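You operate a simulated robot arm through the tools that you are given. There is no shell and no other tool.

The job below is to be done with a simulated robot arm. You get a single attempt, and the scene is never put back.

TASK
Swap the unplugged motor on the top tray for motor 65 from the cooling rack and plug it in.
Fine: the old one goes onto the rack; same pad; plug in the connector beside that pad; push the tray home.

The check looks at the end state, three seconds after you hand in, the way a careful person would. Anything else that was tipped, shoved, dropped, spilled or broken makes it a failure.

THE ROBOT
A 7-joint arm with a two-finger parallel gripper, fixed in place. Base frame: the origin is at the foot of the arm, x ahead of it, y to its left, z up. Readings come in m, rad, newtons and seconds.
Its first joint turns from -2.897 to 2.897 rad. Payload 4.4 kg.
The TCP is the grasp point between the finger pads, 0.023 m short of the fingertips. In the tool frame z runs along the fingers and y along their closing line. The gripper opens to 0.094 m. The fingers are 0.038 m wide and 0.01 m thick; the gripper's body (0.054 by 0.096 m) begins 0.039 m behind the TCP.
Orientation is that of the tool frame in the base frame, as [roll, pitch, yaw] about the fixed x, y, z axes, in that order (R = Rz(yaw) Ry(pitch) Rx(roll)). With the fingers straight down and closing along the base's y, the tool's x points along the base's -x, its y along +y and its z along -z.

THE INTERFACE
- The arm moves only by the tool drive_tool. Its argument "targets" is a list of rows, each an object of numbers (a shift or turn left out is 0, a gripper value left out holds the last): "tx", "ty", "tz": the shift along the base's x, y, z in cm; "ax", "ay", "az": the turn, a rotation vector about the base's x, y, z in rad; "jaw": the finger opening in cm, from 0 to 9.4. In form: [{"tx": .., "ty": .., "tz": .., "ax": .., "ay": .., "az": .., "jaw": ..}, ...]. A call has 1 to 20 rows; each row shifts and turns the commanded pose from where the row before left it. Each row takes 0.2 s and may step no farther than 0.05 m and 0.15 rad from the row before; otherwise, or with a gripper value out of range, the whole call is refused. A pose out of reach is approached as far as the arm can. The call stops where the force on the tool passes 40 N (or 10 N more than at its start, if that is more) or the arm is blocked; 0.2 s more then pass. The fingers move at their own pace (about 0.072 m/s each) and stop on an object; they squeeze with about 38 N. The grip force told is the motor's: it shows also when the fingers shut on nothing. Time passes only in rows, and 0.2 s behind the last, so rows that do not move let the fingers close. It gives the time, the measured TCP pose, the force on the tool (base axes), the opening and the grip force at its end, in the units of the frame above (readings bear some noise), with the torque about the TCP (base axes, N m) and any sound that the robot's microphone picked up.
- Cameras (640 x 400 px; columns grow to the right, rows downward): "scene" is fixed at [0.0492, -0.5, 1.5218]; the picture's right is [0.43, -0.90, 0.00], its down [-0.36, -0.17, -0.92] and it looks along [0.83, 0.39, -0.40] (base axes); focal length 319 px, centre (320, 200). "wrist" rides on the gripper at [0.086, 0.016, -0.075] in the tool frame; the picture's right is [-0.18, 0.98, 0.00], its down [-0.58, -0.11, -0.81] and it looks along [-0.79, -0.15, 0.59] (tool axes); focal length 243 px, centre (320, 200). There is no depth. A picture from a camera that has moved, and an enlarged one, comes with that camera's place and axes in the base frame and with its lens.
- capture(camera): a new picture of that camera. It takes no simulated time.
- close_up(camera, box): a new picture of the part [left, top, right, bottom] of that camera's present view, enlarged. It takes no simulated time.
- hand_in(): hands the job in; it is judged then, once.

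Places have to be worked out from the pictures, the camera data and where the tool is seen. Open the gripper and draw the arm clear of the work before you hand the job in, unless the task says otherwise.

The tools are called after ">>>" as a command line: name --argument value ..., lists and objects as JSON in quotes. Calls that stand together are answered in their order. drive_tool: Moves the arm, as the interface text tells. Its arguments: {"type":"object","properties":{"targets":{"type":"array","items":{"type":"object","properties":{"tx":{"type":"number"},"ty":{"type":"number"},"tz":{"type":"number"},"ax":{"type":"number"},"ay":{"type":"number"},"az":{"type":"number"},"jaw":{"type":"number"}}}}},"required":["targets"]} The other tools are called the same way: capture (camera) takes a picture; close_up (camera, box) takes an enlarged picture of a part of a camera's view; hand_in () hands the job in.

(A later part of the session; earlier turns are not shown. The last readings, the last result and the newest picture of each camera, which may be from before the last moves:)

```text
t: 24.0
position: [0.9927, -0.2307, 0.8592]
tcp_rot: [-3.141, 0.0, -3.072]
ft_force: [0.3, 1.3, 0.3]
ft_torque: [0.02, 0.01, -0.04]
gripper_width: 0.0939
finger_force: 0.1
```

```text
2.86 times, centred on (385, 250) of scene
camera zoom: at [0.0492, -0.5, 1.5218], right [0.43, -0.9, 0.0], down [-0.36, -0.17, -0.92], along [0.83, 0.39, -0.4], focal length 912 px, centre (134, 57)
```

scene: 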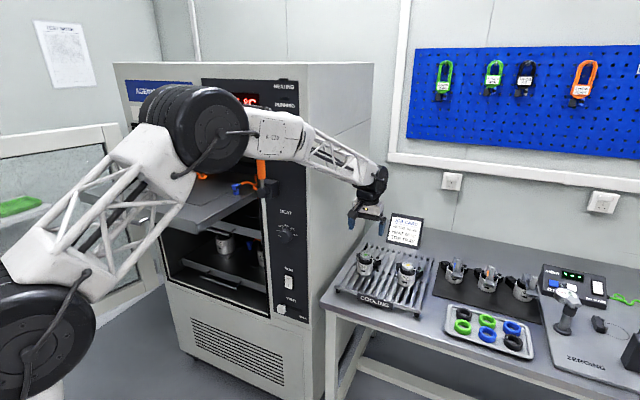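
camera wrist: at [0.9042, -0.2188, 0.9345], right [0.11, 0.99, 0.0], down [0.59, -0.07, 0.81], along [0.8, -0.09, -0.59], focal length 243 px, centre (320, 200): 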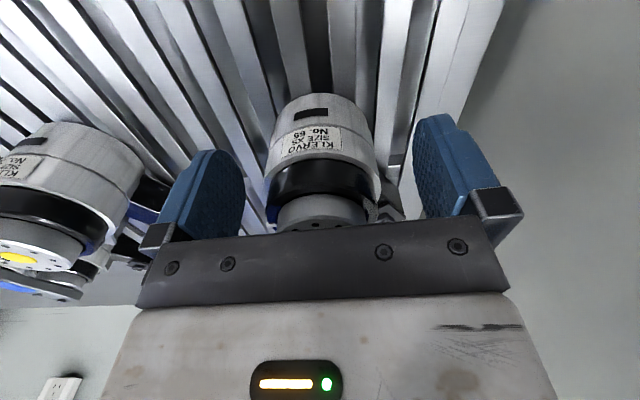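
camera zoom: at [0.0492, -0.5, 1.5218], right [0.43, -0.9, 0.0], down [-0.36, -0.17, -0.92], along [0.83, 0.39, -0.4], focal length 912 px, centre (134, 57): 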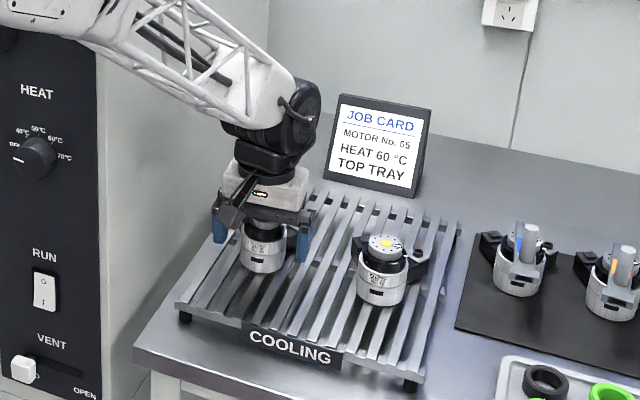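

The pads straddle motor 65 just as they did 62, about 2 mm higher. I lower 2 mm and close.

>>> drive_tool --targets '[{"tz": -0.2}, {"jaw": 4.5}, {}, {}, {}, {}]'

>>> close_up --camera "wrist" --box '[140, 60, 520, 300]'

```text
t: 25.4
position: [0.9916, -0.2303, 0.8569]
tcp_rot: [3.141, 0.0, -3.073]
ft_force: [0.7, -1.7, 0.0]
ft_torque: [-0.02, -0.03, -0.05]
gripper_width: 0.0574
finger_force: 38.4
```

```text
1.67 times, centred on (330, 180) of wrist
camera zoom: at [0.9036, -0.219, 0.9326], right [0.12, 0.99, 0.0], down [0.59, -0.07, 0.81], along [0.8, -0.09, -0.59], focal length 404 px, centre (303, 233)
```

zoom: 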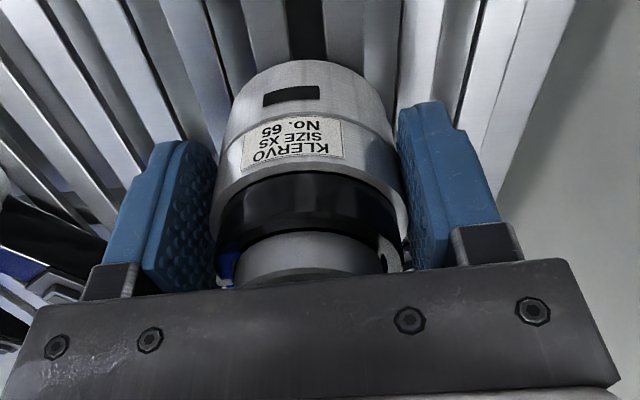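

Gripped, and the in-hand view nearly matches 62's. I lift motor 65 straight up off the rack.

>>> drive_tool --targets '[{"tz": 0.7}, {"tz": 1.5}, {"tz": 3}, {"tz": 4}, {"tz": 4}, {"tz": 3}, {}]'

>>> capture --camera "wrist"

>>> capture --camera "scene"

```text
t: 27.0
position: [0.9923, -0.2289, 1.0187]
tcp_rot: [3.141, 0.0, -3.073]
ft_force: [0.3, 0.2, -4.6]
ft_torque: [-0.02, 0.08, -0.01]
gripper_width: 0.0572
finger_force: 37.8
```

```text
taken
camera wrist: at [0.9036, -0.2181, 1.0933], right [0.12, 0.99, 0.0], down [0.59, -0.07, 0.81], along [0.8, -0.09, -0.59], focal length 243 px, centre (320, 200)
```

wrist: 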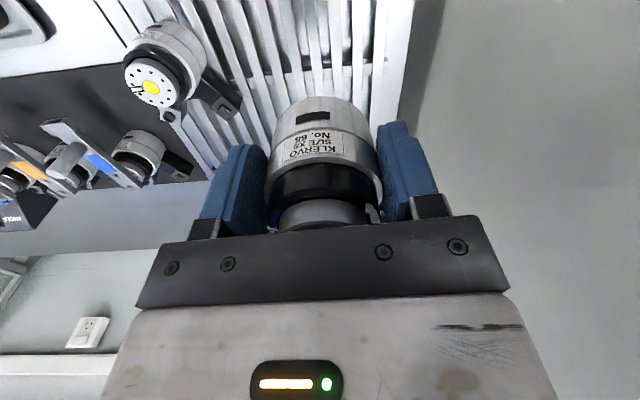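

```text
taken
```

scene: 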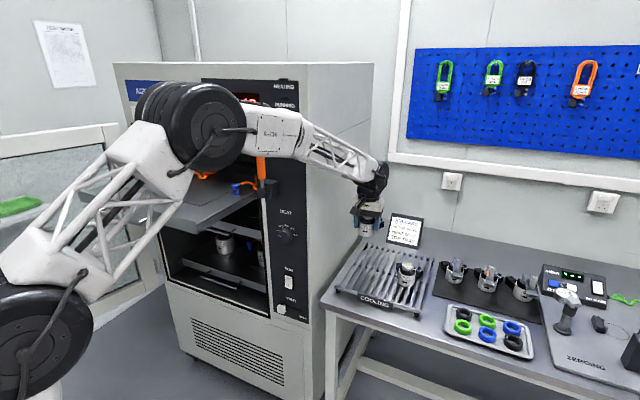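

The motor is free of the rack. I retrace the approach path: back and up, then away from the cabinet before swinging left.

>>> drive_tool --targets '[{"tx": -4, "ty": -0.4, "tz": 2.3}, {"tx": -4, "ty": -0.4, "tz": 2.3}, {"tx": -4, "ty": -0.4, "tz": 2.3}, {"tx": -4, "ty": -0.4, "tz": 2.3}, {"tx": -4, "ty": -0.4, "tz": 2.3}, {"tx": -4, "ty": -0.4, "tz": 2.3}, {"tx": -3.4, "ty": 0.3, "tz": 3}, {"tx": -3.4, "ty": 0.3, "tz": 3}, {"tx": -3.4, "ty": 0.3, "tz": 3}, {"tx": -3.4, "ty": 0.3, "tz": 3}, {"tx": -3.4, "ty": 0.3, "tz": 3}, {"tx": -3.4, "ty": 0.3, "tz": 2.5}, {"az": -0.07}, {}]'

>>> capture --camera "scene"

```text
t: 30.0
position: [0.5456, -0.2344, 1.3328]
tcp_rot: [-3.141, 0.002, 3.141]
ft_force: [0.3, -0.5, -4.9]
ft_torque: [0.0, 0.07, 0.0]
gripper_width: 0.058
finger_force: 37.6
```

```text
taken
```

scene: 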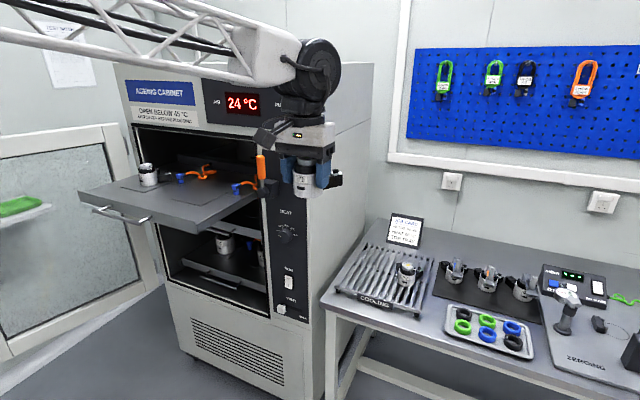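

Motor 65 is held steadily. I swing left at x≈0.55 to y≈0.267, then move forward over the right pad.

>>> drive_tool --targets '[{"ty": 4.5}, {"ty": 4.5}, {"ty": 4.5}, {"ty": 4.5}, {"ty": 4.5}, {"ty": 4.5}, {"ty": 4.5}, {"ty": 4.5}, {"ty": 4.5}, {"ty": 4.5}, {"ty": 4.5}, {"ty": 0.6}, {"tx": 3.9, "tz": -1.5}, {"tx": 3.9, "tz": -1.5}, {"tx": 3.9, "tz": -1.5}, {"tx": 3.9, "tz": -1.5}, {"tx": 3.9, "tz": -1.8}, {}]'

>>> capture --camera "wrist"

>>> close_up --camera "scene" --box '[90, 110, 290, 235]'

```text
t: 33.8
position: [0.7418, 0.2653, 1.2541]
tcp_rot: [3.141, 0.0, 3.141]
ft_force: [0.4, -0.1, -4.6]
ft_torque: [0.0, 0.1, -0.03]
gripper_width: 0.0576
finger_force: 38.3
```

```text
taken
camera wrist: at [0.6549, 0.2817, 1.3302], right [0.18, 0.98, 0.0], down [0.58, -0.11, 0.81], along [0.79, -0.15, -0.59], focal length 243 px, centre (320, 200)
```

wrist: 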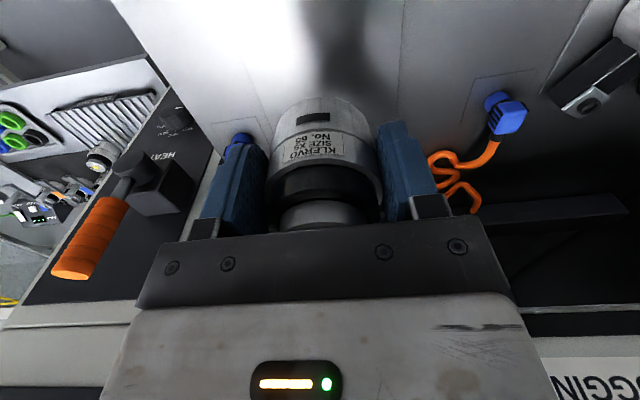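

```text
3.20 times, centred on (190, 172) of scene
camera zoom: at [0.0492, -0.5, 1.5218], right [0.43, -0.9, 0.0], down [-0.36, -0.17, -0.92], along [0.83, 0.39, -0.4], focal length 1021 px, centre (736, 288)
```

zoom: 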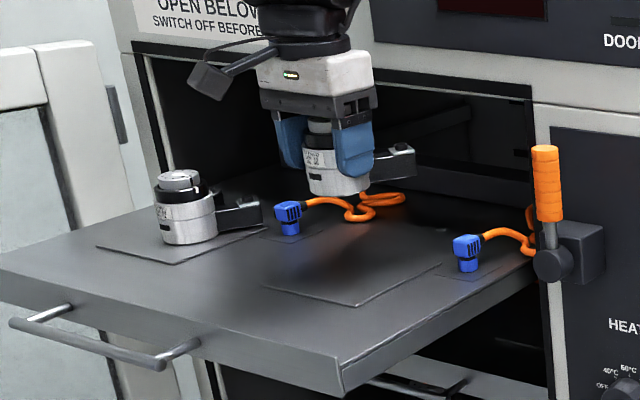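

Over the right pad with the same heading as 62 had. I lower, slowing near the touch-down height of about 1.163.

>>> drive_tool --targets '[{"tz": -3, "ty": 0.15, "tx": 0.1}, {"tz": -3}, {"tz": -1.5}, {"tz": -0.8}, {"tz": -0.4}, {"tz": -0.2}, {}]'

>>> close_up --camera "scene" --box '[90, 110, 290, 235]'

```text
t: 35.4
position: [0.7437, 0.2663, 1.1675]
tcp_rot: [-3.141, 0.003, -3.141]
ft_force: [-1.4, 5.7, 8.5]
ft_torque: [0.04, 0.06, 0.0]
gripper_width: 0.0577
finger_force: 37.8
```

```text
3.20 times, centred on (190, 172) of scene
camera zoom: at [0.0492, -0.5, 1.5218], right [0.43, -0.9, 0.0], down [-0.36, -0.17, -0.92], along [0.83, 0.39, -0.4], focal length 1021 px, centre (736, 288)
```

zoom: 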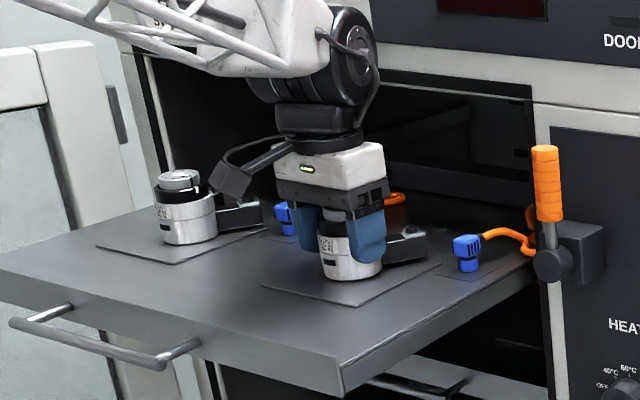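

It's down on the pad, pressing 8 N. I back off 2 mm to relieve that, then open and rise.

>>> drive_tool --targets '[{"tz": 0.2}, {}]'

>>> close_up --camera "scene" --box '[180, 150, 250, 210]'

```text
t: 36.0
position: [0.7427, 0.2661, 1.1666]
tcp_rot: [-3.141, 0.0, 3.141]
ft_force: [0.6, 0.1, -4.6]
ft_torque: [-0.01, 0.08, -0.03]
gripper_width: 0.0575
finger_force: 38.8
```

```text
6.67 times, centred on (215, 180) of scene
camera zoom: at [0.0492, -0.5, 1.5218], right [0.43, -0.9, 0.0], down [-0.36, -0.17, -0.92], along [0.83, 0.39, -0.4], focal length 2127 px, centre (1020, 333)
```

zoom: 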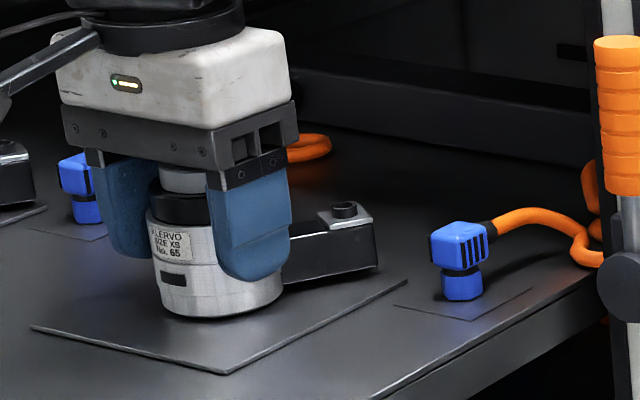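

Now it just hangs again, so the touch-down is about 1 mm lower. I lower 1 mm and release.

>>> drive_tool --targets '[{"tz": -0.1}, {}, {"jaw": 9.4}, {}, {}, {}]'

>>> capture --camera "wrist"

>>> close_up --camera "scene" --box '[180, 150, 250, 210]'

```text
t: 37.4
position: [0.7427, 0.2667, 1.1653]
tcp_rot: [-3.142, -0.002, 3.141]
ft_force: [-0.4, 0.0, 0.3]
ft_torque: [-0.01, -0.02, 0.01]
gripper_width: 0.0939
finger_force: 0.0
```

```text
taken
camera wrist: at [0.6559, 0.2837, 1.2415], right [0.18, 0.98, 0.0], down [0.58, -0.11, 0.81], along [0.79, -0.15, -0.59], focal length 243 px, centre (320, 200)
```

wrist: 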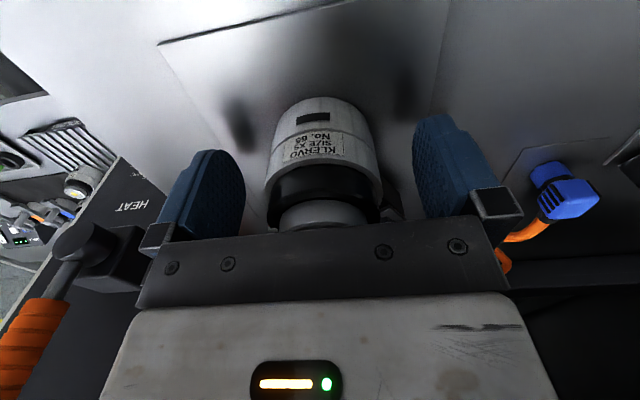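

```text
6.67 times, centred on (215, 180) of scene
camera zoom: at [0.0492, -0.5, 1.5218], right [0.43, -0.9, 0.0], down [-0.36, -0.17, -0.92], along [0.83, 0.39, -0.4], focal length 2127 px, centre (1020, 333)
```

zoom: 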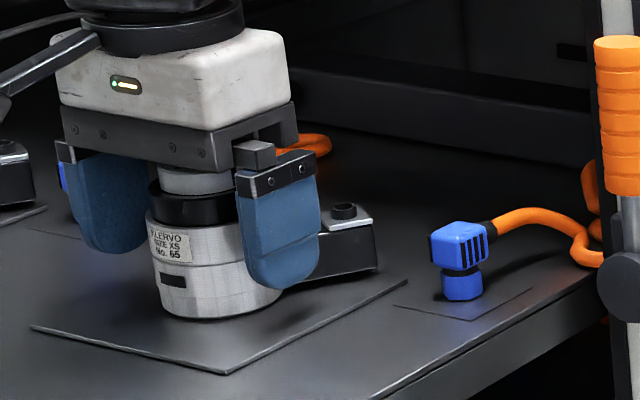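

Released; 65 stands upright on the pad. I rise straight up and look at its socket and the connector.

>>> drive_tool --targets '[{"tz": 2}, {"tz": 3}, {"tz": 4}, {"tz": 4}, {}]'

>>> capture --camera "wrist"

>>> close_up --camera "wrist" --box '[220, 0, 400, 140]'

>>> close_up --camera "scene" --box '[180, 140, 280, 215]'

```text
t: 38.6
position: [0.7433, 0.2669, 1.2963]
tcp_rot: [3.141, 0.0, 3.141]
ft_force: [0.2, 0.4, -1.1]
ft_torque: [0.01, -0.04, 0.0]
gripper_width: 0.0938
finger_force: 0.1
```

```text
taken
camera wrist: at [0.6561, 0.2835, 1.3729], right [0.18, 0.98, 0.0], down [0.58, -0.11, 0.81], along [0.79, -0.15, -0.59], focal length 243 px, centre (320, 200)
```

wrist: 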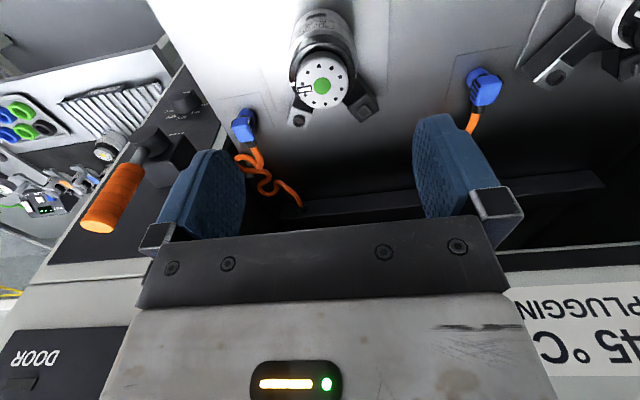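

```text
2.86 times, centred on (310, 70) of wrist
camera zoom: at [0.6561, 0.2835, 1.3729], right [0.18, 0.98, 0.0], down [0.58, -0.11, 0.81], along [0.79, -0.15, -0.59], focal length 693 px, centre (349, 571)
```

zoom: 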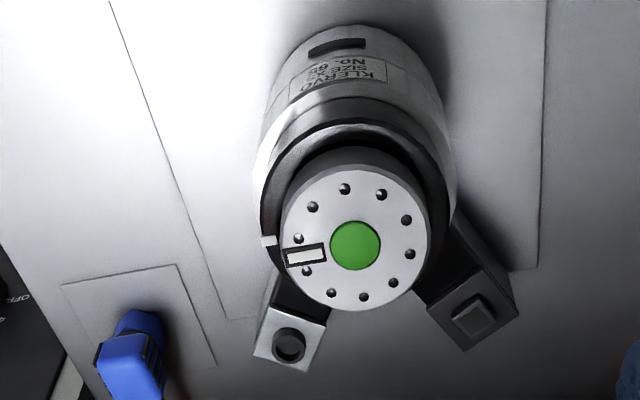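

```text
5.33 times, centred on (230, 178) of scene
camera zoom: at [0.0492, -0.5, 1.5218], right [0.43, -0.9, 0.0], down [-0.36, -0.17, -0.92], along [0.83, 0.39, -0.4], focal length 1702 px, centre (800, 320)
```

zoom: 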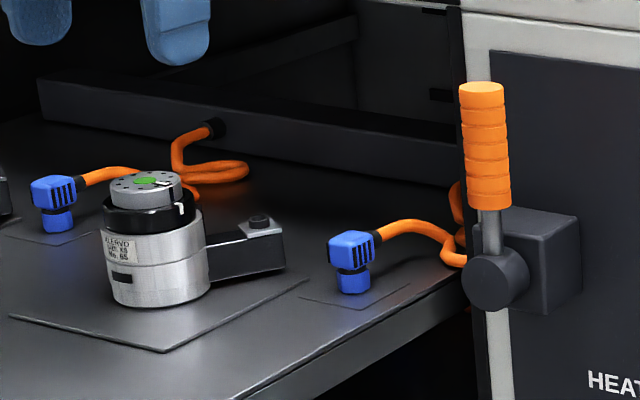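

Motor 65 sits at (0.752, 0.267), same heading as 62 had, with its socket near (0.801, 0.235). Next I take 62 from the left pad to the rack slot: hover over it first.

>>> drive_tool --targets '[{"ty": 4}, {"ty": 4}, {"ty": 4}, {"ty": 4}, {"ty": 4}, {"ty": 3.6}, {"tz": -4}, {"tz": -4}, {"tz": -3}, {"tz": -2.3}, {}]'

>>> capture --camera "wrist"

>>> close_up --camera "scene" --box '[100, 120, 220, 210]'

```text
t: 41.0
position: [0.7426, 0.5017, 1.1649]
tcp_rot: [-3.14, 0.0, -3.141]
ft_force: [0.0, 0.7, 0.9]
ft_torque: [0.03, -0.02, -0.01]
gripper_width: 0.0941
finger_force: 0.0
```

```text
taken
camera wrist: at [0.6565, 0.5197, 1.2397], right [0.18, 0.98, 0.0], down [0.58, -0.11, 0.81], along [0.79, -0.15, -0.59], focal length 243 px, centre (320, 200)
```

wrist: 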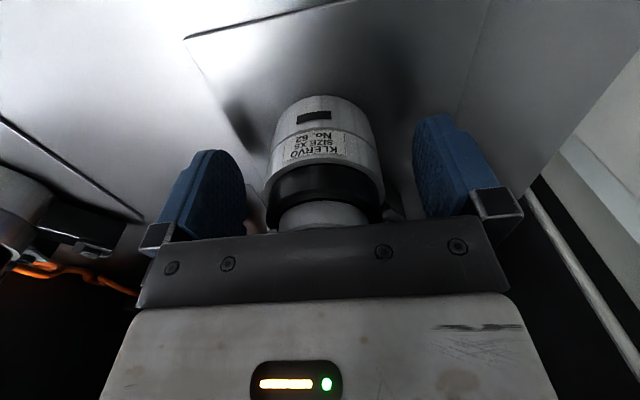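

```text
4.44 times, centred on (160, 165) of scene
camera zoom: at [0.0492, -0.5, 1.5218], right [0.43, -0.9, 0.0], down [-0.36, -0.17, -0.92], along [0.83, 0.39, -0.4], focal length 1418 px, centre (1031, 356)
```

zoom: 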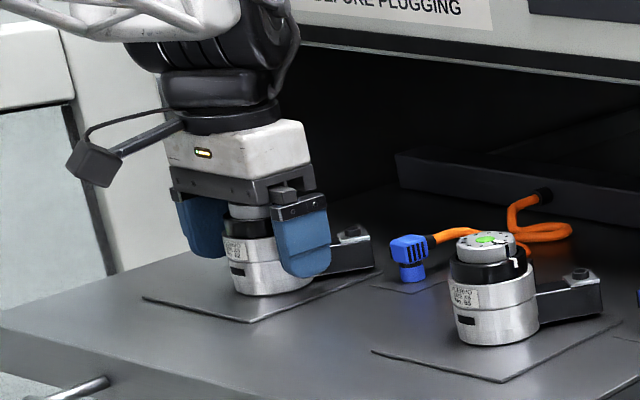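

Well placed around 62. I lower 2 mm, close, and lift it clear.

>>> drive_tool --targets '[{"tz": -0.2}, {"jaw": 4.5}, {}, {}, {}, {}, {"tz": 0.7}, {"tz": 1.5}, {"tz": 3}, {"tz": 3}, {"tz": 3}, {"tx": -3, "tz": 2}, {}]'

>>> capture --camera "scene"

>>> capture --camera "wrist"

```text
t: 43.8
position: [0.7129, 0.5017, 1.293]
tcp_rot: [3.14, 0.001, 3.141]
ft_force: [0.6, -0.3, -5.3]
ft_torque: [0.03, 0.09, -0.03]
gripper_width: 0.0576
finger_force: 38.2
```

```text
taken
```

scene: 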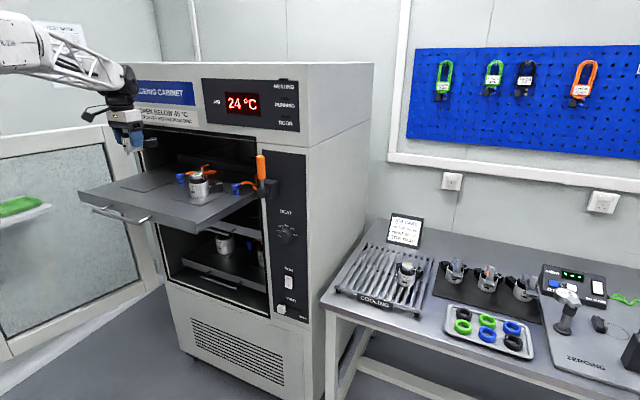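

```text
taken
camera wrist: at [0.6264, 0.5185, 1.3675], right [0.18, 0.98, 0.0], down [0.58, -0.11, 0.81], along [0.79, -0.15, -0.59], focal length 243 px, centre (320, 200)
```

wrist: 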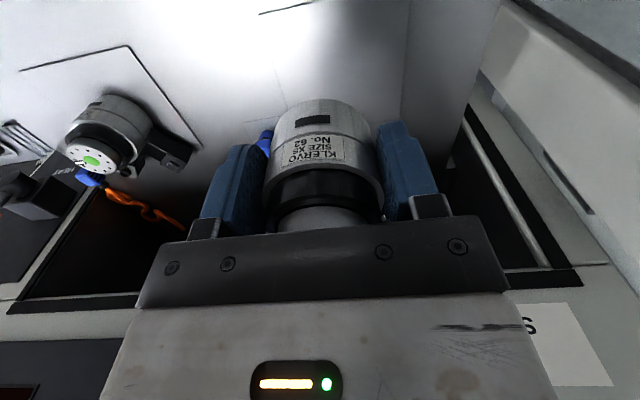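

62 is in hand again. I draw back from the tray and swing right, as before.

>>> drive_tool --targets '[{"tx": -4, "tz": 1}, {"tx": -4, "tz": 1}, {"tx": -4, "tz": 1}, {"tx": -4.2, "tz": 1.2}, {"ty": -4.9}, {"ty": -4.9}, {"ty": -4.9}, {"ty": -4.9}, {"ty": -4.9}, {"ty": -4.9}, {"ty": -4.9}, {"ty": -4.9}, {"ty": -4.9}, {"ty": -4.9}, {"ty": -4.9}, {"ty": -4.9}, {"ty": -4.9}, {"ty": -4.9}, {"ty": -4.9}, {}]'

>>> drive_tool --targets '[{"tx": 3.5, "ty": -0.7, "tz": -2.5, "az": 0.07}, {"tx": 3.5, "ty": -0.7, "tz": -2.5}, {"tx": 3.5, "ty": -0.7, "tz": -2.5}, {"tx": 3.5, "tz": -3}, {"tx": 3.5, "tz": -3}, {"tx": 2.5, "tz": -3}, {"tz": -1}, {}]'

>>> capture --camera "scene"

```text
t: 48.0
position: [0.5499, -0.2339, 1.3355]
tcp_rot: [3.141, -0.001, -3.14]
ft_force: [-0.2, -0.6, -4.2]
ft_torque: [-0.01, 0.1, 0.03]
gripper_width: 0.0574
finger_force: 38.1
```

```text
t: 49.8
position: [0.7525, -0.2536, 1.1605]
tcp_rot: [3.141, -0.001, -3.072]
ft_force: [0.5, -0.1, -3.9]
ft_torque: [-0.01, 0.09, -0.01]
gripper_width: 0.0574
finger_force: 37.5
```

```text
taken
```

scene: 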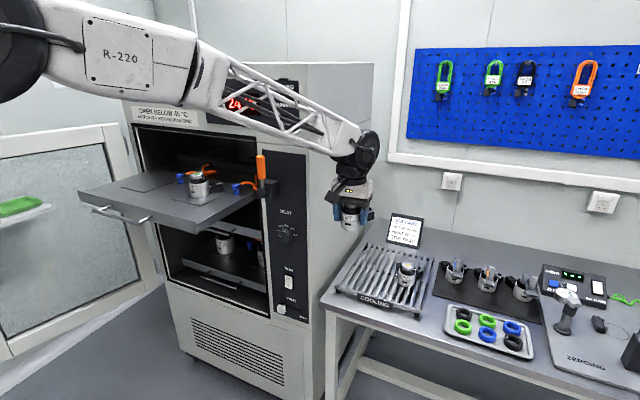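

Path is clear. I advance above 65's old slot at (0.992, -0.230).

>>> drive_tool --targets '[{"tx": 4, "ty": 0.4, "tz": -2.3}, {"tx": 4, "ty": 0.4, "tz": -2.3}, {"tx": 4, "ty": 0.4, "tz": -2.3}, {"tx": 4, "ty": 0.4, "tz": -2.3}, {"tx": 4, "ty": 0.4, "tz": -2.3}, {"tx": 3.95, "ty": 0.4, "tz": -2.3}, {}]'

>>> capture --camera "wrist"

>>> close_up --camera "scene" --box '[320, 180, 450, 320]'

```text
t: 51.4
position: [0.9879, -0.2308, 1.0232]
tcp_rot: [3.141, 0.0, -3.072]
ft_force: [0.7, 0.1, -4.8]
ft_torque: [-0.01, 0.08, 0.0]
gripper_width: 0.0575
finger_force: 38.0
```

```text
taken
camera wrist: at [0.9003, -0.2196, 1.0984], right [0.11, 0.99, 0.0], down [0.59, -0.07, 0.81], along [0.8, -0.09, -0.59], focal length 243 px, centre (320, 200)
```

wrist: 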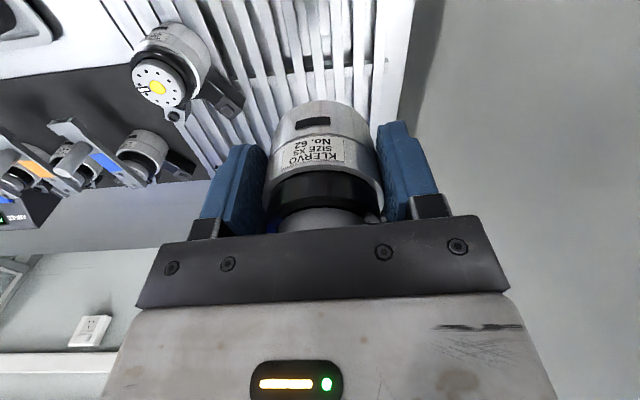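

```text
2.86 times, centred on (385, 250) of scene
camera zoom: at [0.0492, -0.5, 1.5218], right [0.43, -0.9, 0.0], down [-0.36, -0.17, -0.92], along [0.83, 0.39, -0.4], focal length 912 px, centre (134, 57)
```

zoom: 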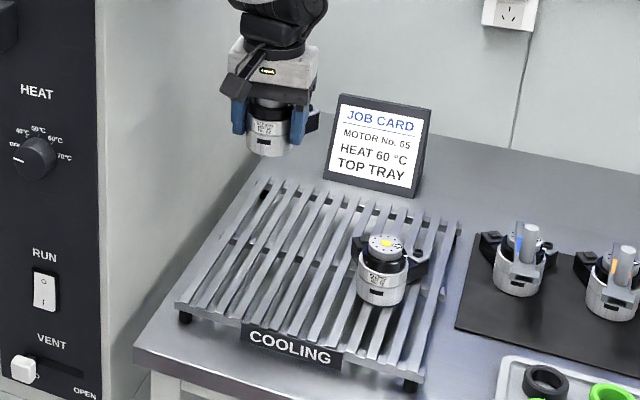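

Above the slot. I lower toward touch-down at about z 0.855, slow at the end.

>>> drive_tool --targets '[{"tz": -4, "tx": 0.2}, {"tz": -4}, {"tz": -4}, {"tz": -2.5}, {"tz": -1.2}, {"tz": -0.6}, {"tz": -0.3}, {}]'

>>> close_up --camera "scene" --box '[330, 215, 430, 310]'

```text
t: 53.2
position: [0.9919, -0.2309, 0.8553]
tcp_rot: [-3.141, 0.0, -3.072]
ft_force: [-0.1, 0.1, -5.1]
ft_torque: [0.0, 0.11, 0.01]
gripper_width: 0.0576
finger_force: 37.8
```

```text
4.21 times, centred on (380, 262) of scene
camera zoom: at [0.0492, -0.5, 1.5218], right [0.43, -0.9, 0.0], down [-0.36, -0.17, -0.92], along [0.83, 0.39, -0.4], focal length 1344 px, centre (67, -63)
```

zoom: 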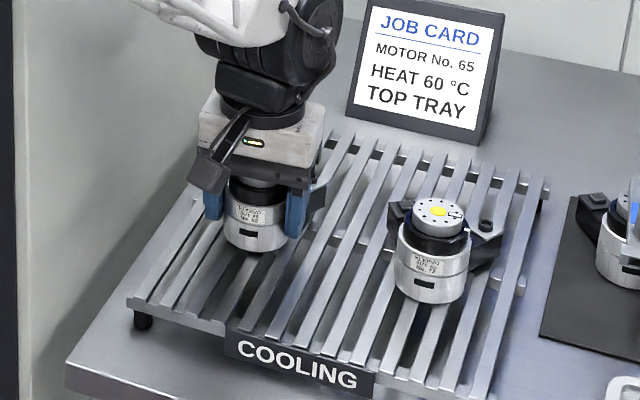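

Still carrying full weight (−5 N), so it isn't down yet. I step down 1 mm at a time.

>>> drive_tool --targets '[{"tz": -0.1}, {}]'

>>> drive_tool --targets '[{"tz": -0.1}, {}]'

```text
t: 53.8
position: [0.9922, -0.2308, 0.8547]
tcp_rot: [-3.141, 0.0, -3.072]
ft_force: [0.4, 0.4, -4.7]
ft_torque: [-0.02, 0.05, 0.0]
gripper_width: 0.0575
finger_force: 37.9
```

```text
t: 54.4
position: [0.9916, -0.2299, 0.855]
tcp_rot: [-3.14, 0.001, -3.073]
ft_force: [-0.8, 0.1, -4.2]
ft_torque: [-0.02, 0.08, 0.02]
gripper_width: 0.0576
finger_force: 38.1
```

>>> drive_tool --targets '[{"tz": -0.1}, {}]'

>>> drive_tool --targets '[{"tz": -0.1}, {}]'

```text
t: 55.0
position: [0.9923, -0.2308, 0.8536]
tcp_rot: [3.141, 0.0, -3.071]
ft_force: [0.8, 0.3, -4.0]
ft_torque: [-0.03, 0.07, 0.0]
gripper_width: 0.0577
finger_force: 38.2
```

```text
t: 55.6
position: [0.9926, -0.2292, 0.8537]
tcp_rot: [-3.142, 0.001, -3.073]
ft_force: [-1.6, 0.4, -0.5]
ft_torque: [0.03, 0.0, 0.05]
gripper_width: 0.0574
finger_force: 37.6
```

Contact now: the weight has come off (−0.5 N) at z≈0.853. I open the fingers and check before rising.

>>> drive_tool --targets '[{"jaw": 9.4}, {}, {}, {}]'

>>> close_up --camera "scene" --box '[330, 215, 430, 310]'

>>> capture --camera "wrist"

```text
t: 56.6
position: [0.9924, -0.2304, 0.8523]
tcp_rot: [3.141, -0.001, -3.073]
ft_force: [-0.4, -0.3, 0.2]
ft_torque: [-0.03, -0.03, 0.01]
gripper_width: 0.094
finger_force: 0.2
```

```text
4.21 times, centred on (380, 262) of scene
camera zoom: at [0.0492, -0.5, 1.5218], right [0.43, -0.9, 0.0], down [-0.36, -0.17, -0.92], along [0.83, 0.39, -0.4], focal length 1344 px, centre (67, -63)
```

zoom: 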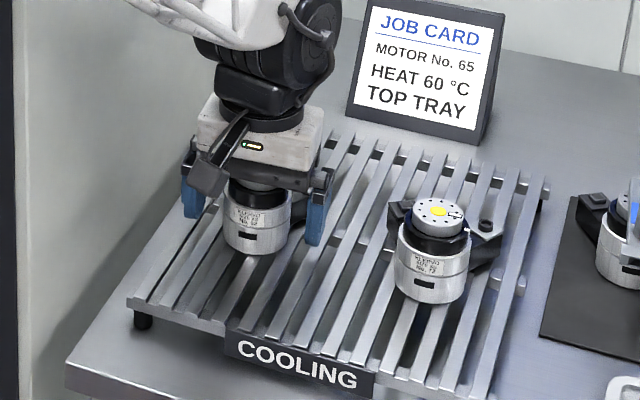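

```text
taken
camera wrist: at [0.9039, -0.2189, 0.9281], right [0.11, 0.99, 0.0], down [0.59, -0.07, 0.81], along [0.8, -0.09, -0.59], focal length 243 px, centre (320, 200)
```

wrist: 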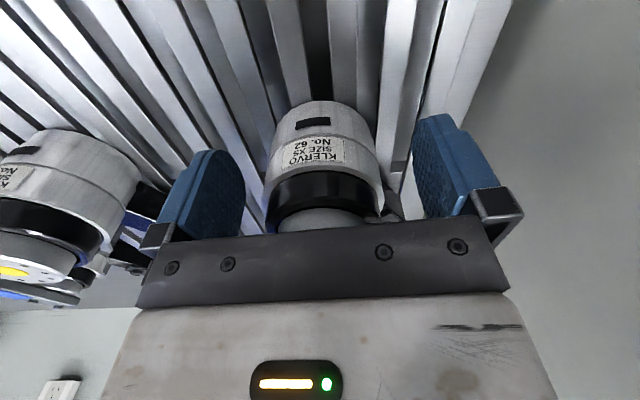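

Motor 62 stands upright on the rack in 65's old slot. I rise straight up and retreat along the same path.

>>> drive_tool --targets '[{"tz": 2}, {"tz": 4}, {"tz": 4}, {"tz": 4}, {"tz": 3}, {"tx": -4, "ty": -0.4, "tz": 2.3}, {"tx": -4, "ty": -0.4, "tz": 2.3}, {"tx": -4, "ty": -0.4, "tz": 2.3}, {"tx": -4, "ty": -0.4, "tz": 2.3}, {"tx": -4, "ty": -0.4, "tz": 2.3}, {"tx": -4, "ty": -0.4, "tz": 2.3}, {"tx": -3.4, "ty": 0.3, "tz": 3}, {"tx": -3.4, "ty": 0.3, "tz": 3}, {"tx": -3.4, "ty": 0.3, "tz": 3}, {"tx": -3.4, "ty": 0.3, "tz": 3}, {"tx": -3.4, "ty": 0.3, "tz": 3}, {"tx": -3.4, "ty": 0.3, "tz": 2.5}, {"az": -0.07}, {}]'

>>> capture --camera "scene"

>>> close_up --camera "scene" --box '[320, 200, 450, 320]'

>>> close_up --camera "scene" --box '[170, 145, 280, 225]'

```text
t: 60.6
position: [0.5477, -0.2352, 1.3332]
tcp_rot: [3.141, 0.0, -3.141]
ft_force: [0.2, 0.1, 0.3]
ft_torque: [0.0, 0.01, -0.01]
gripper_width: 0.094
finger_force: 0.1
```

```text
taken
```

scene: 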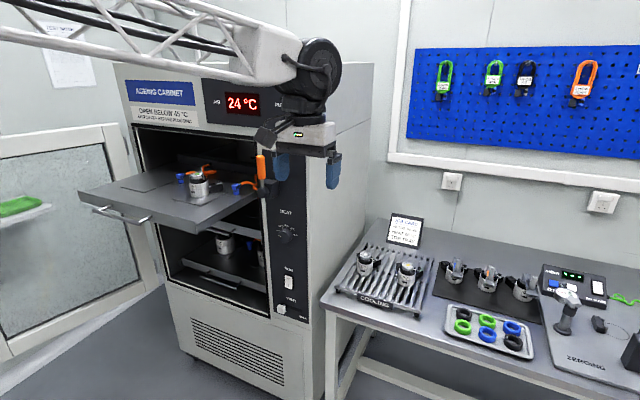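

```text
3.33 times, centred on (385, 260) of scene
camera zoom: at [0.0492, -0.5, 1.5218], right [0.43, -0.9, 0.0], down [-0.36, -0.17, -0.92], along [0.83, 0.39, -0.4], focal length 1064 px, centre (103, 0)
```

zoom: 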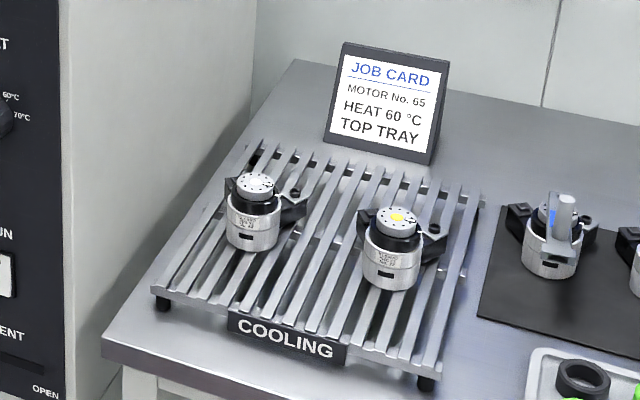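

```text
5.00 times, centred on (225, 185) of scene
camera zoom: at [0.0492, -0.5, 1.5218], right [0.43, -0.9, 0.0], down [-0.36, -0.17, -0.92], along [0.83, 0.39, -0.4], focal length 1596 px, centre (795, 275)
```

zoom: 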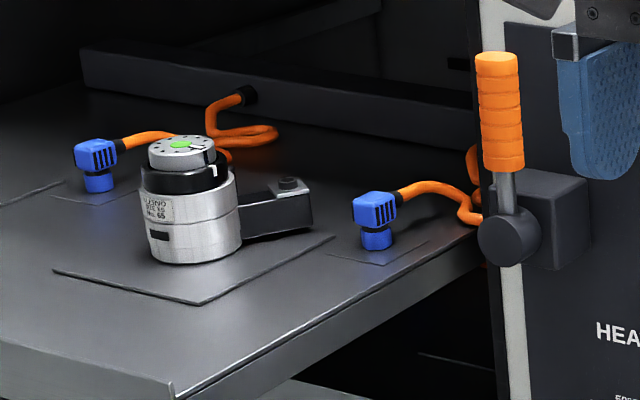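

Both racks motors are fine and 65 is on its pad. Before plugging I check details: how the lower tray's connectors look, and the connector itself.

>>> close_up --camera "scene" --box '[205, 225, 275, 270]'

>>> close_up --camera "scene" --box '[215, 175, 265, 205]'

>>> close_up --camera "scene" --box '[425, 50, 620, 110]'

```text
8.89 times, centred on (240, 248) of scene
camera zoom: at [0.0492, -0.5, 1.5218], right [0.43, -0.9, 0.0], down [-0.36, -0.17, -0.92], along [0.83, 0.39, -0.4], focal length 2836 px, centre (1031, -222)
```

zoom: 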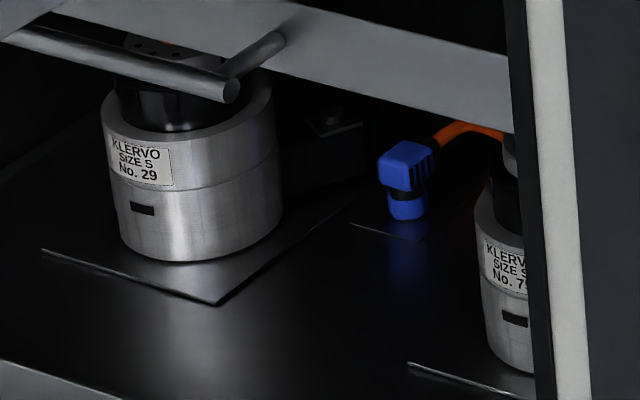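

```text
12.80 times, centred on (240, 190) of scene
camera zoom: at [0.0492, -0.5, 1.5218], right [0.43, -0.9, 0.0], down [-0.36, -0.17, -0.92], along [0.83, 0.39, -0.4], focal length 4085 px, centre (1344, 328)
```

zoom: 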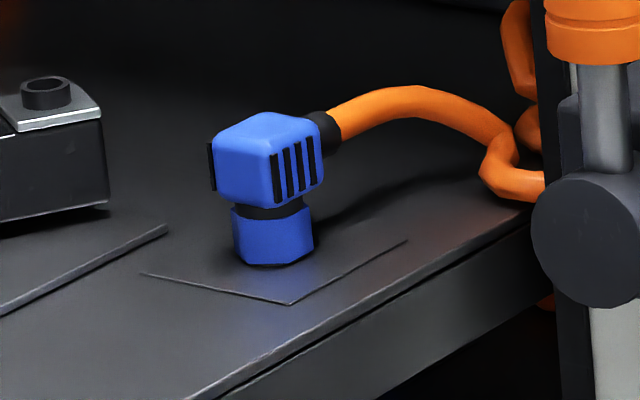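

```text
3.28 times, centred on (522, 80) of scene
camera zoom: at [0.0492, -0.5, 1.5218], right [0.43, -0.9, 0.0], down [-0.36, -0.17, -0.92], along [0.83, 0.39, -0.4], focal length 1047 px, centre (-345, 594)
```

zoom: 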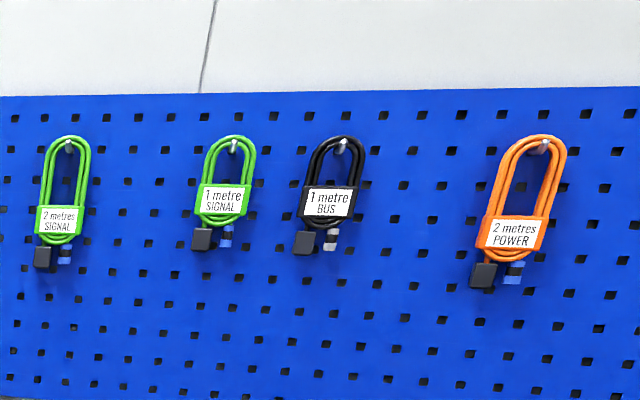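

The connector has its ribbed grip faces on ±y and the cable leaving toward +x, so I'll grip it along y. I move to a viewing pose in front of it with the jaws set to 4 cm.

>>> drive_tool --targets '[{"ty": 4.5, "jaw": 4}, {"ty": 4.5}, {"ty": 4.5}, {"ty": 4.5}, {"ty": 4.5}, {"ty": 4.5}, {"ty": 4.5}, {"ty": 4.5}, {"ty": 4.5}, {"tx": 3.5, "tz": -1.2}, {"tx": 3.5, "tz": -1.2}, {"tx": 3.5, "tz": -1.2}, {"tx": 3.5, "tz": -1.2}, {"tx": 3, "tz": -1.2}, {}]'

>>> capture --camera "wrist"

>>> close_up --camera "wrist" --box '[260, 70, 420, 190]'

>>> capture --camera "scene"

```text
t: 63.8
position: [0.7195, 0.1677, 1.2772]
tcp_rot: [3.138, 0.0, 3.141]
ft_force: [0.5, 0.2, -0.3]
ft_torque: [0.01, -0.01, 0.0]
gripper_width: 0.0402
finger_force: 0.0
```

```text
taken
camera wrist: at [0.6318, 0.1858, 1.3518], right [0.18, 0.98, 0.0], down [0.58, -0.11, 0.81], along [0.79, -0.15, -0.59], focal length 243 px, centre (320, 200)
```

wrist: 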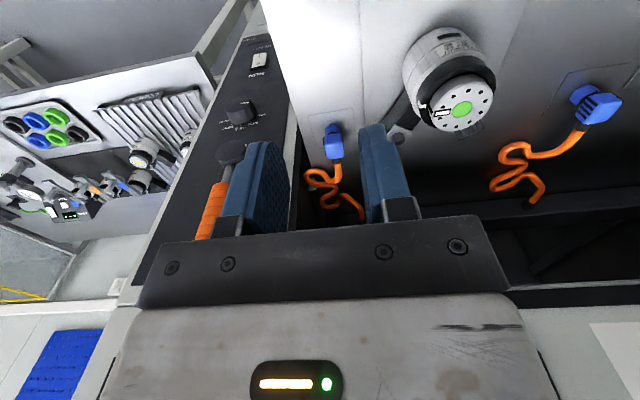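

```text
3.33 times, centred on (340, 130) of wrist
camera zoom: at [0.6318, 0.1858, 1.3518], right [0.18, 0.98, 0.0], down [0.58, -0.11, 0.81], along [0.79, -0.15, -0.59], focal length 809 px, centre (253, 433)
```

zoom: 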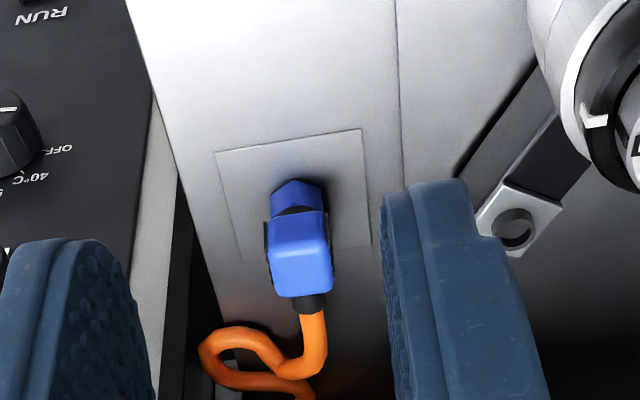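

```text
taken
```

scene: 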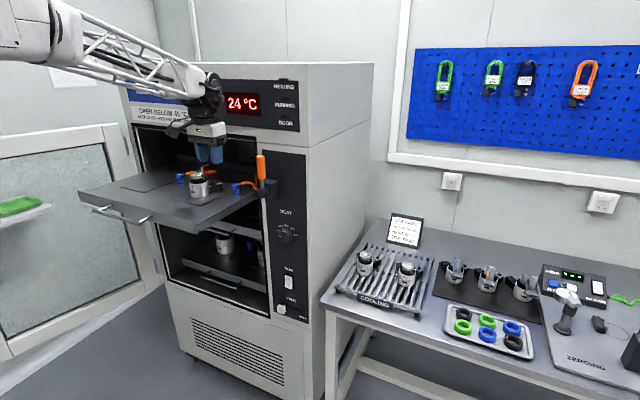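

The connector is centred at (0.807, 0.169), matching its parking outline; the socket ring is near (0.798, 0.234). The wrist joint above the hand could come close to the cabinet header there (x≈0.855), so I tilt the hand 0.3 rad to bring the wrist back, keeping the pads parallel to the connector's sides.

>>> drive_tool --targets '[{"ay": -0.15}, {"ay": -0.15}, {"tx": 3, "tz": -1}, {"tx": 3, "tz": -1.5}, {"tx": 3, "tz": -1.5}, {}]'

>>> capture --camera "wrist"

>>> capture --camera "scene"

>>> close_up --camera "scene" --box '[150, 90, 290, 220]'

```text
t: 65.2
position: [0.8086, 0.1696, 1.2352]
tcp_rot: [3.141, 0.301, 3.141]
ft_force: [0.2, 0.0, 0.3]
ft_torque: [0.0, -0.01, -0.01]
gripper_width: 0.0403
finger_force: 0.2
```

```text
taken
camera wrist: at [0.7035, 0.1875, 1.2814], right [0.18, 0.98, 0.05], down [0.32, -0.11, 0.94], along [0.93, -0.15, -0.33], focal length 243 px, centre (320, 200)
```

wrist: 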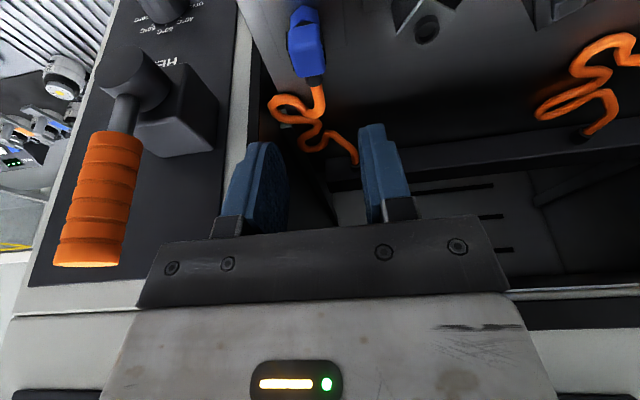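

```text
taken
```

scene: 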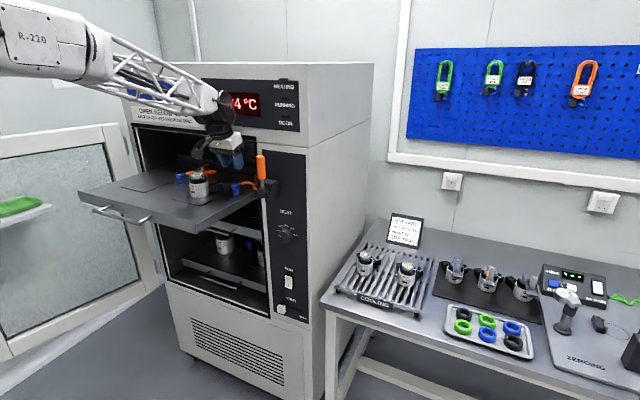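

```text
3.08 times, centred on (220, 155) of scene
camera zoom: at [0.0492, -0.5, 1.5218], right [0.43, -0.9, 0.0], down [-0.36, -0.17, -0.92], along [0.83, 0.39, -0.4], focal length 982 px, centre (628, 338)
```

zoom: 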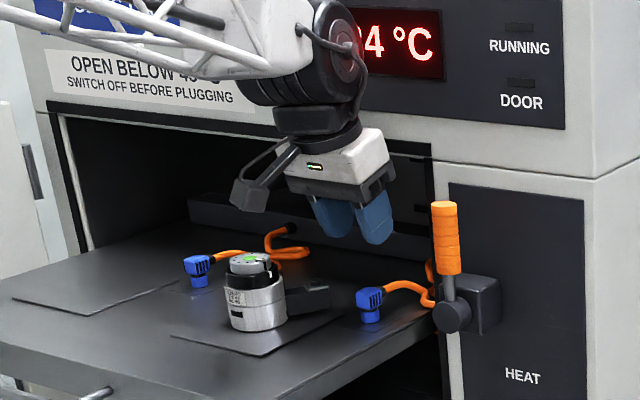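

The hand is well clear of the header and lever. I go down around the connector to TCP z≈1.160, x≈0.8125.

>>> drive_tool --targets '[{"tx": 0.4, "tz": -2.5}, {"tz": -2}, {"tz": -1.5}, {"tz": -1}, {"tz": -0.4}, {}]'

>>> capture --camera "wrist"

>>> close_up --camera "scene" --box '[200, 140, 270, 210]'

```text
t: 66.6
position: [0.8127, 0.1678, 1.1605]
tcp_rot: [-3.141, 0.302, -3.141]
ft_force: [-0.2, 0.5, 0.1]
ft_torque: [0.01, 0.01, -0.03]
gripper_width: 0.04
finger_force: 0.0
```

```text
taken
camera wrist: at [0.7069, 0.1854, 1.2075], right [0.18, 0.98, 0.05], down [0.32, -0.11, 0.94], along [0.93, -0.15, -0.33], focal length 243 px, centre (320, 200)
```

wrist: 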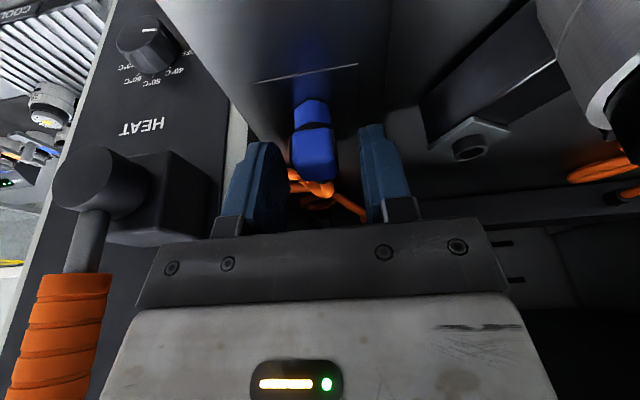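

```text
5.71 times, centred on (235, 175) of scene
camera zoom: at [0.0492, -0.5, 1.5218], right [0.43, -0.9, 0.0], down [-0.36, -0.17, -0.92], along [0.83, 0.39, -0.4], focal length 1824 px, centre (806, 343)
```

zoom: 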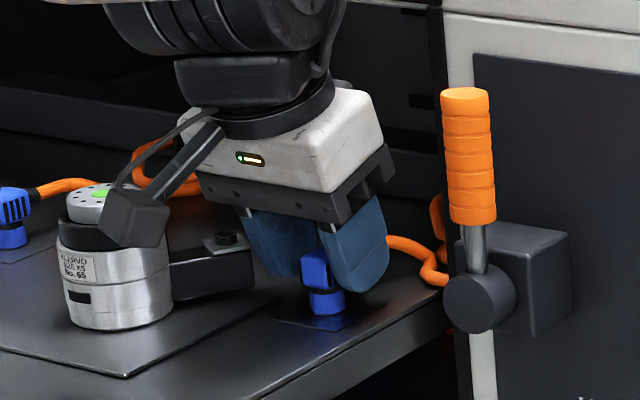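

The connector sits centred between the pads (within about 1 mm). I close on it gently.

>>> drive_tool --targets '[{"jaw": 3}, {"jaw": 2.4}, {"jaw": 1}, {}, {}, {}]'

>>> close_up --camera "wrist" --box '[220, 70, 520, 260]'

>>> close_up --camera "scene" --box '[200, 150, 260, 205]'

```text
t: 68.0
position: [0.813, 0.1689, 1.161]
tcp_rot: [3.141, 0.3, 3.141]
ft_force: [-0.3, 0.3, 0.3]
ft_torque: [0.01, 0.0, 0.0]
gripper_width: 0.0188
finger_force: 37.8
```

```text
2.11 times, centred on (370, 165) of wrist
camera zoom: at [0.7069, 0.1854, 1.2076], right [0.18, 0.98, 0.05], down [0.32, -0.11, 0.94], along [0.93, -0.15, -0.33], focal length 511 px, centre (215, 274)
```

zoom: 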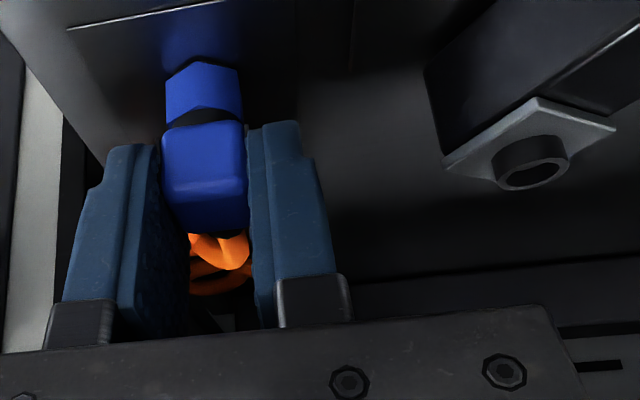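

```text
7.27 times, centred on (230, 178) of scene
camera zoom: at [0.0492, -0.5, 1.5218], right [0.43, -0.9, 0.0], down [-0.36, -0.17, -0.92], along [0.83, 0.39, -0.4], focal length 2321 px, centre (974, 364)
```

zoom: 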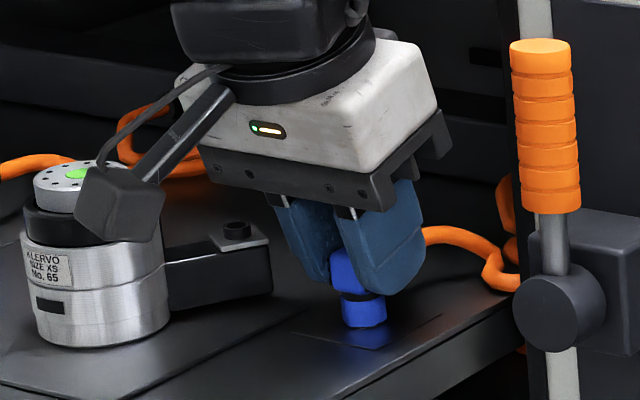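

The connector is held (18.8 mm wide). Three views agree on the socket ring's top at about (0.8025, 0.234, 1.160), and the connector's axis is about 6.5 mm nearer me than the TCP. I lift it 6 cm and carry it over the socket.

>>> drive_tool --targets '[{"tz": 1}, {"tz": 1.5}, {"tz": 2}, {"tz": 1.5}, {"ty": 2}, {"ty": 2}, {"ty": 1.5}, {"ty": 1, "tx": -0.4}, {}]'

>>> capture --camera "wrist"

>>> close_up --camera "scene" --box '[190, 140, 250, 200]'

>>> close_up --camera "wrist" --box '[240, 60, 400, 220]'

```text
t: 70.0
position: [0.807, 0.2332, 1.2206]
tcp_rot: [-3.141, 0.3, 3.141]
ft_force: [-0.5, 0.1, -0.4]
ft_torque: [0.0, 0.02, -0.01]
gripper_width: 0.019
finger_force: 37.9
```

```text
taken
camera wrist: at [0.7026, 0.2507, 1.2671], right [0.18, 0.98, 0.05], down [0.32, -0.11, 0.94], along [0.93, -0.15, -0.33], focal length 243 px, centre (320, 200)
```

wrist: 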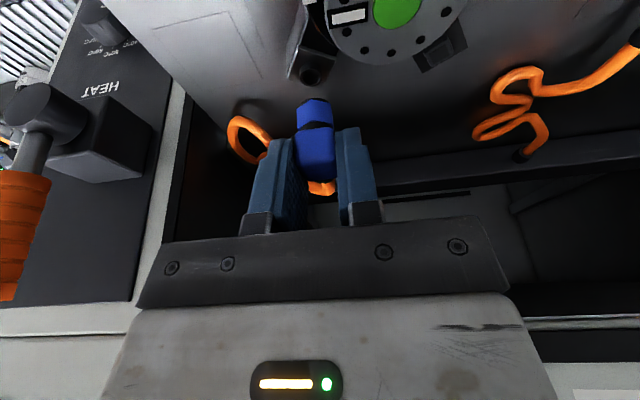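

```text
6.67 times, centred on (220, 170) of scene
camera zoom: at [0.0492, -0.5, 1.5218], right [0.43, -0.9, 0.0], down [-0.36, -0.17, -0.92], along [0.83, 0.39, -0.4], focal length 2127 px, centre (987, 400)
```

zoom: 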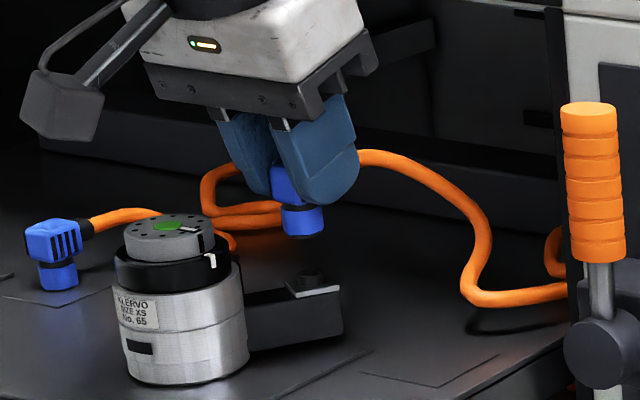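

```text
2.50 times, centred on (320, 140) of wrist
camera zoom: at [0.7026, 0.2507, 1.2671], right [0.18, 0.98, 0.05], down [0.32, -0.11, 0.94], along [0.93, -0.15, -0.33], focal length 606 px, centre (320, 350)
```

zoom: 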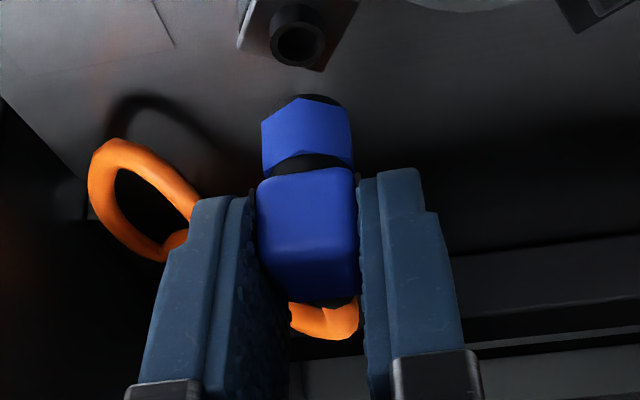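

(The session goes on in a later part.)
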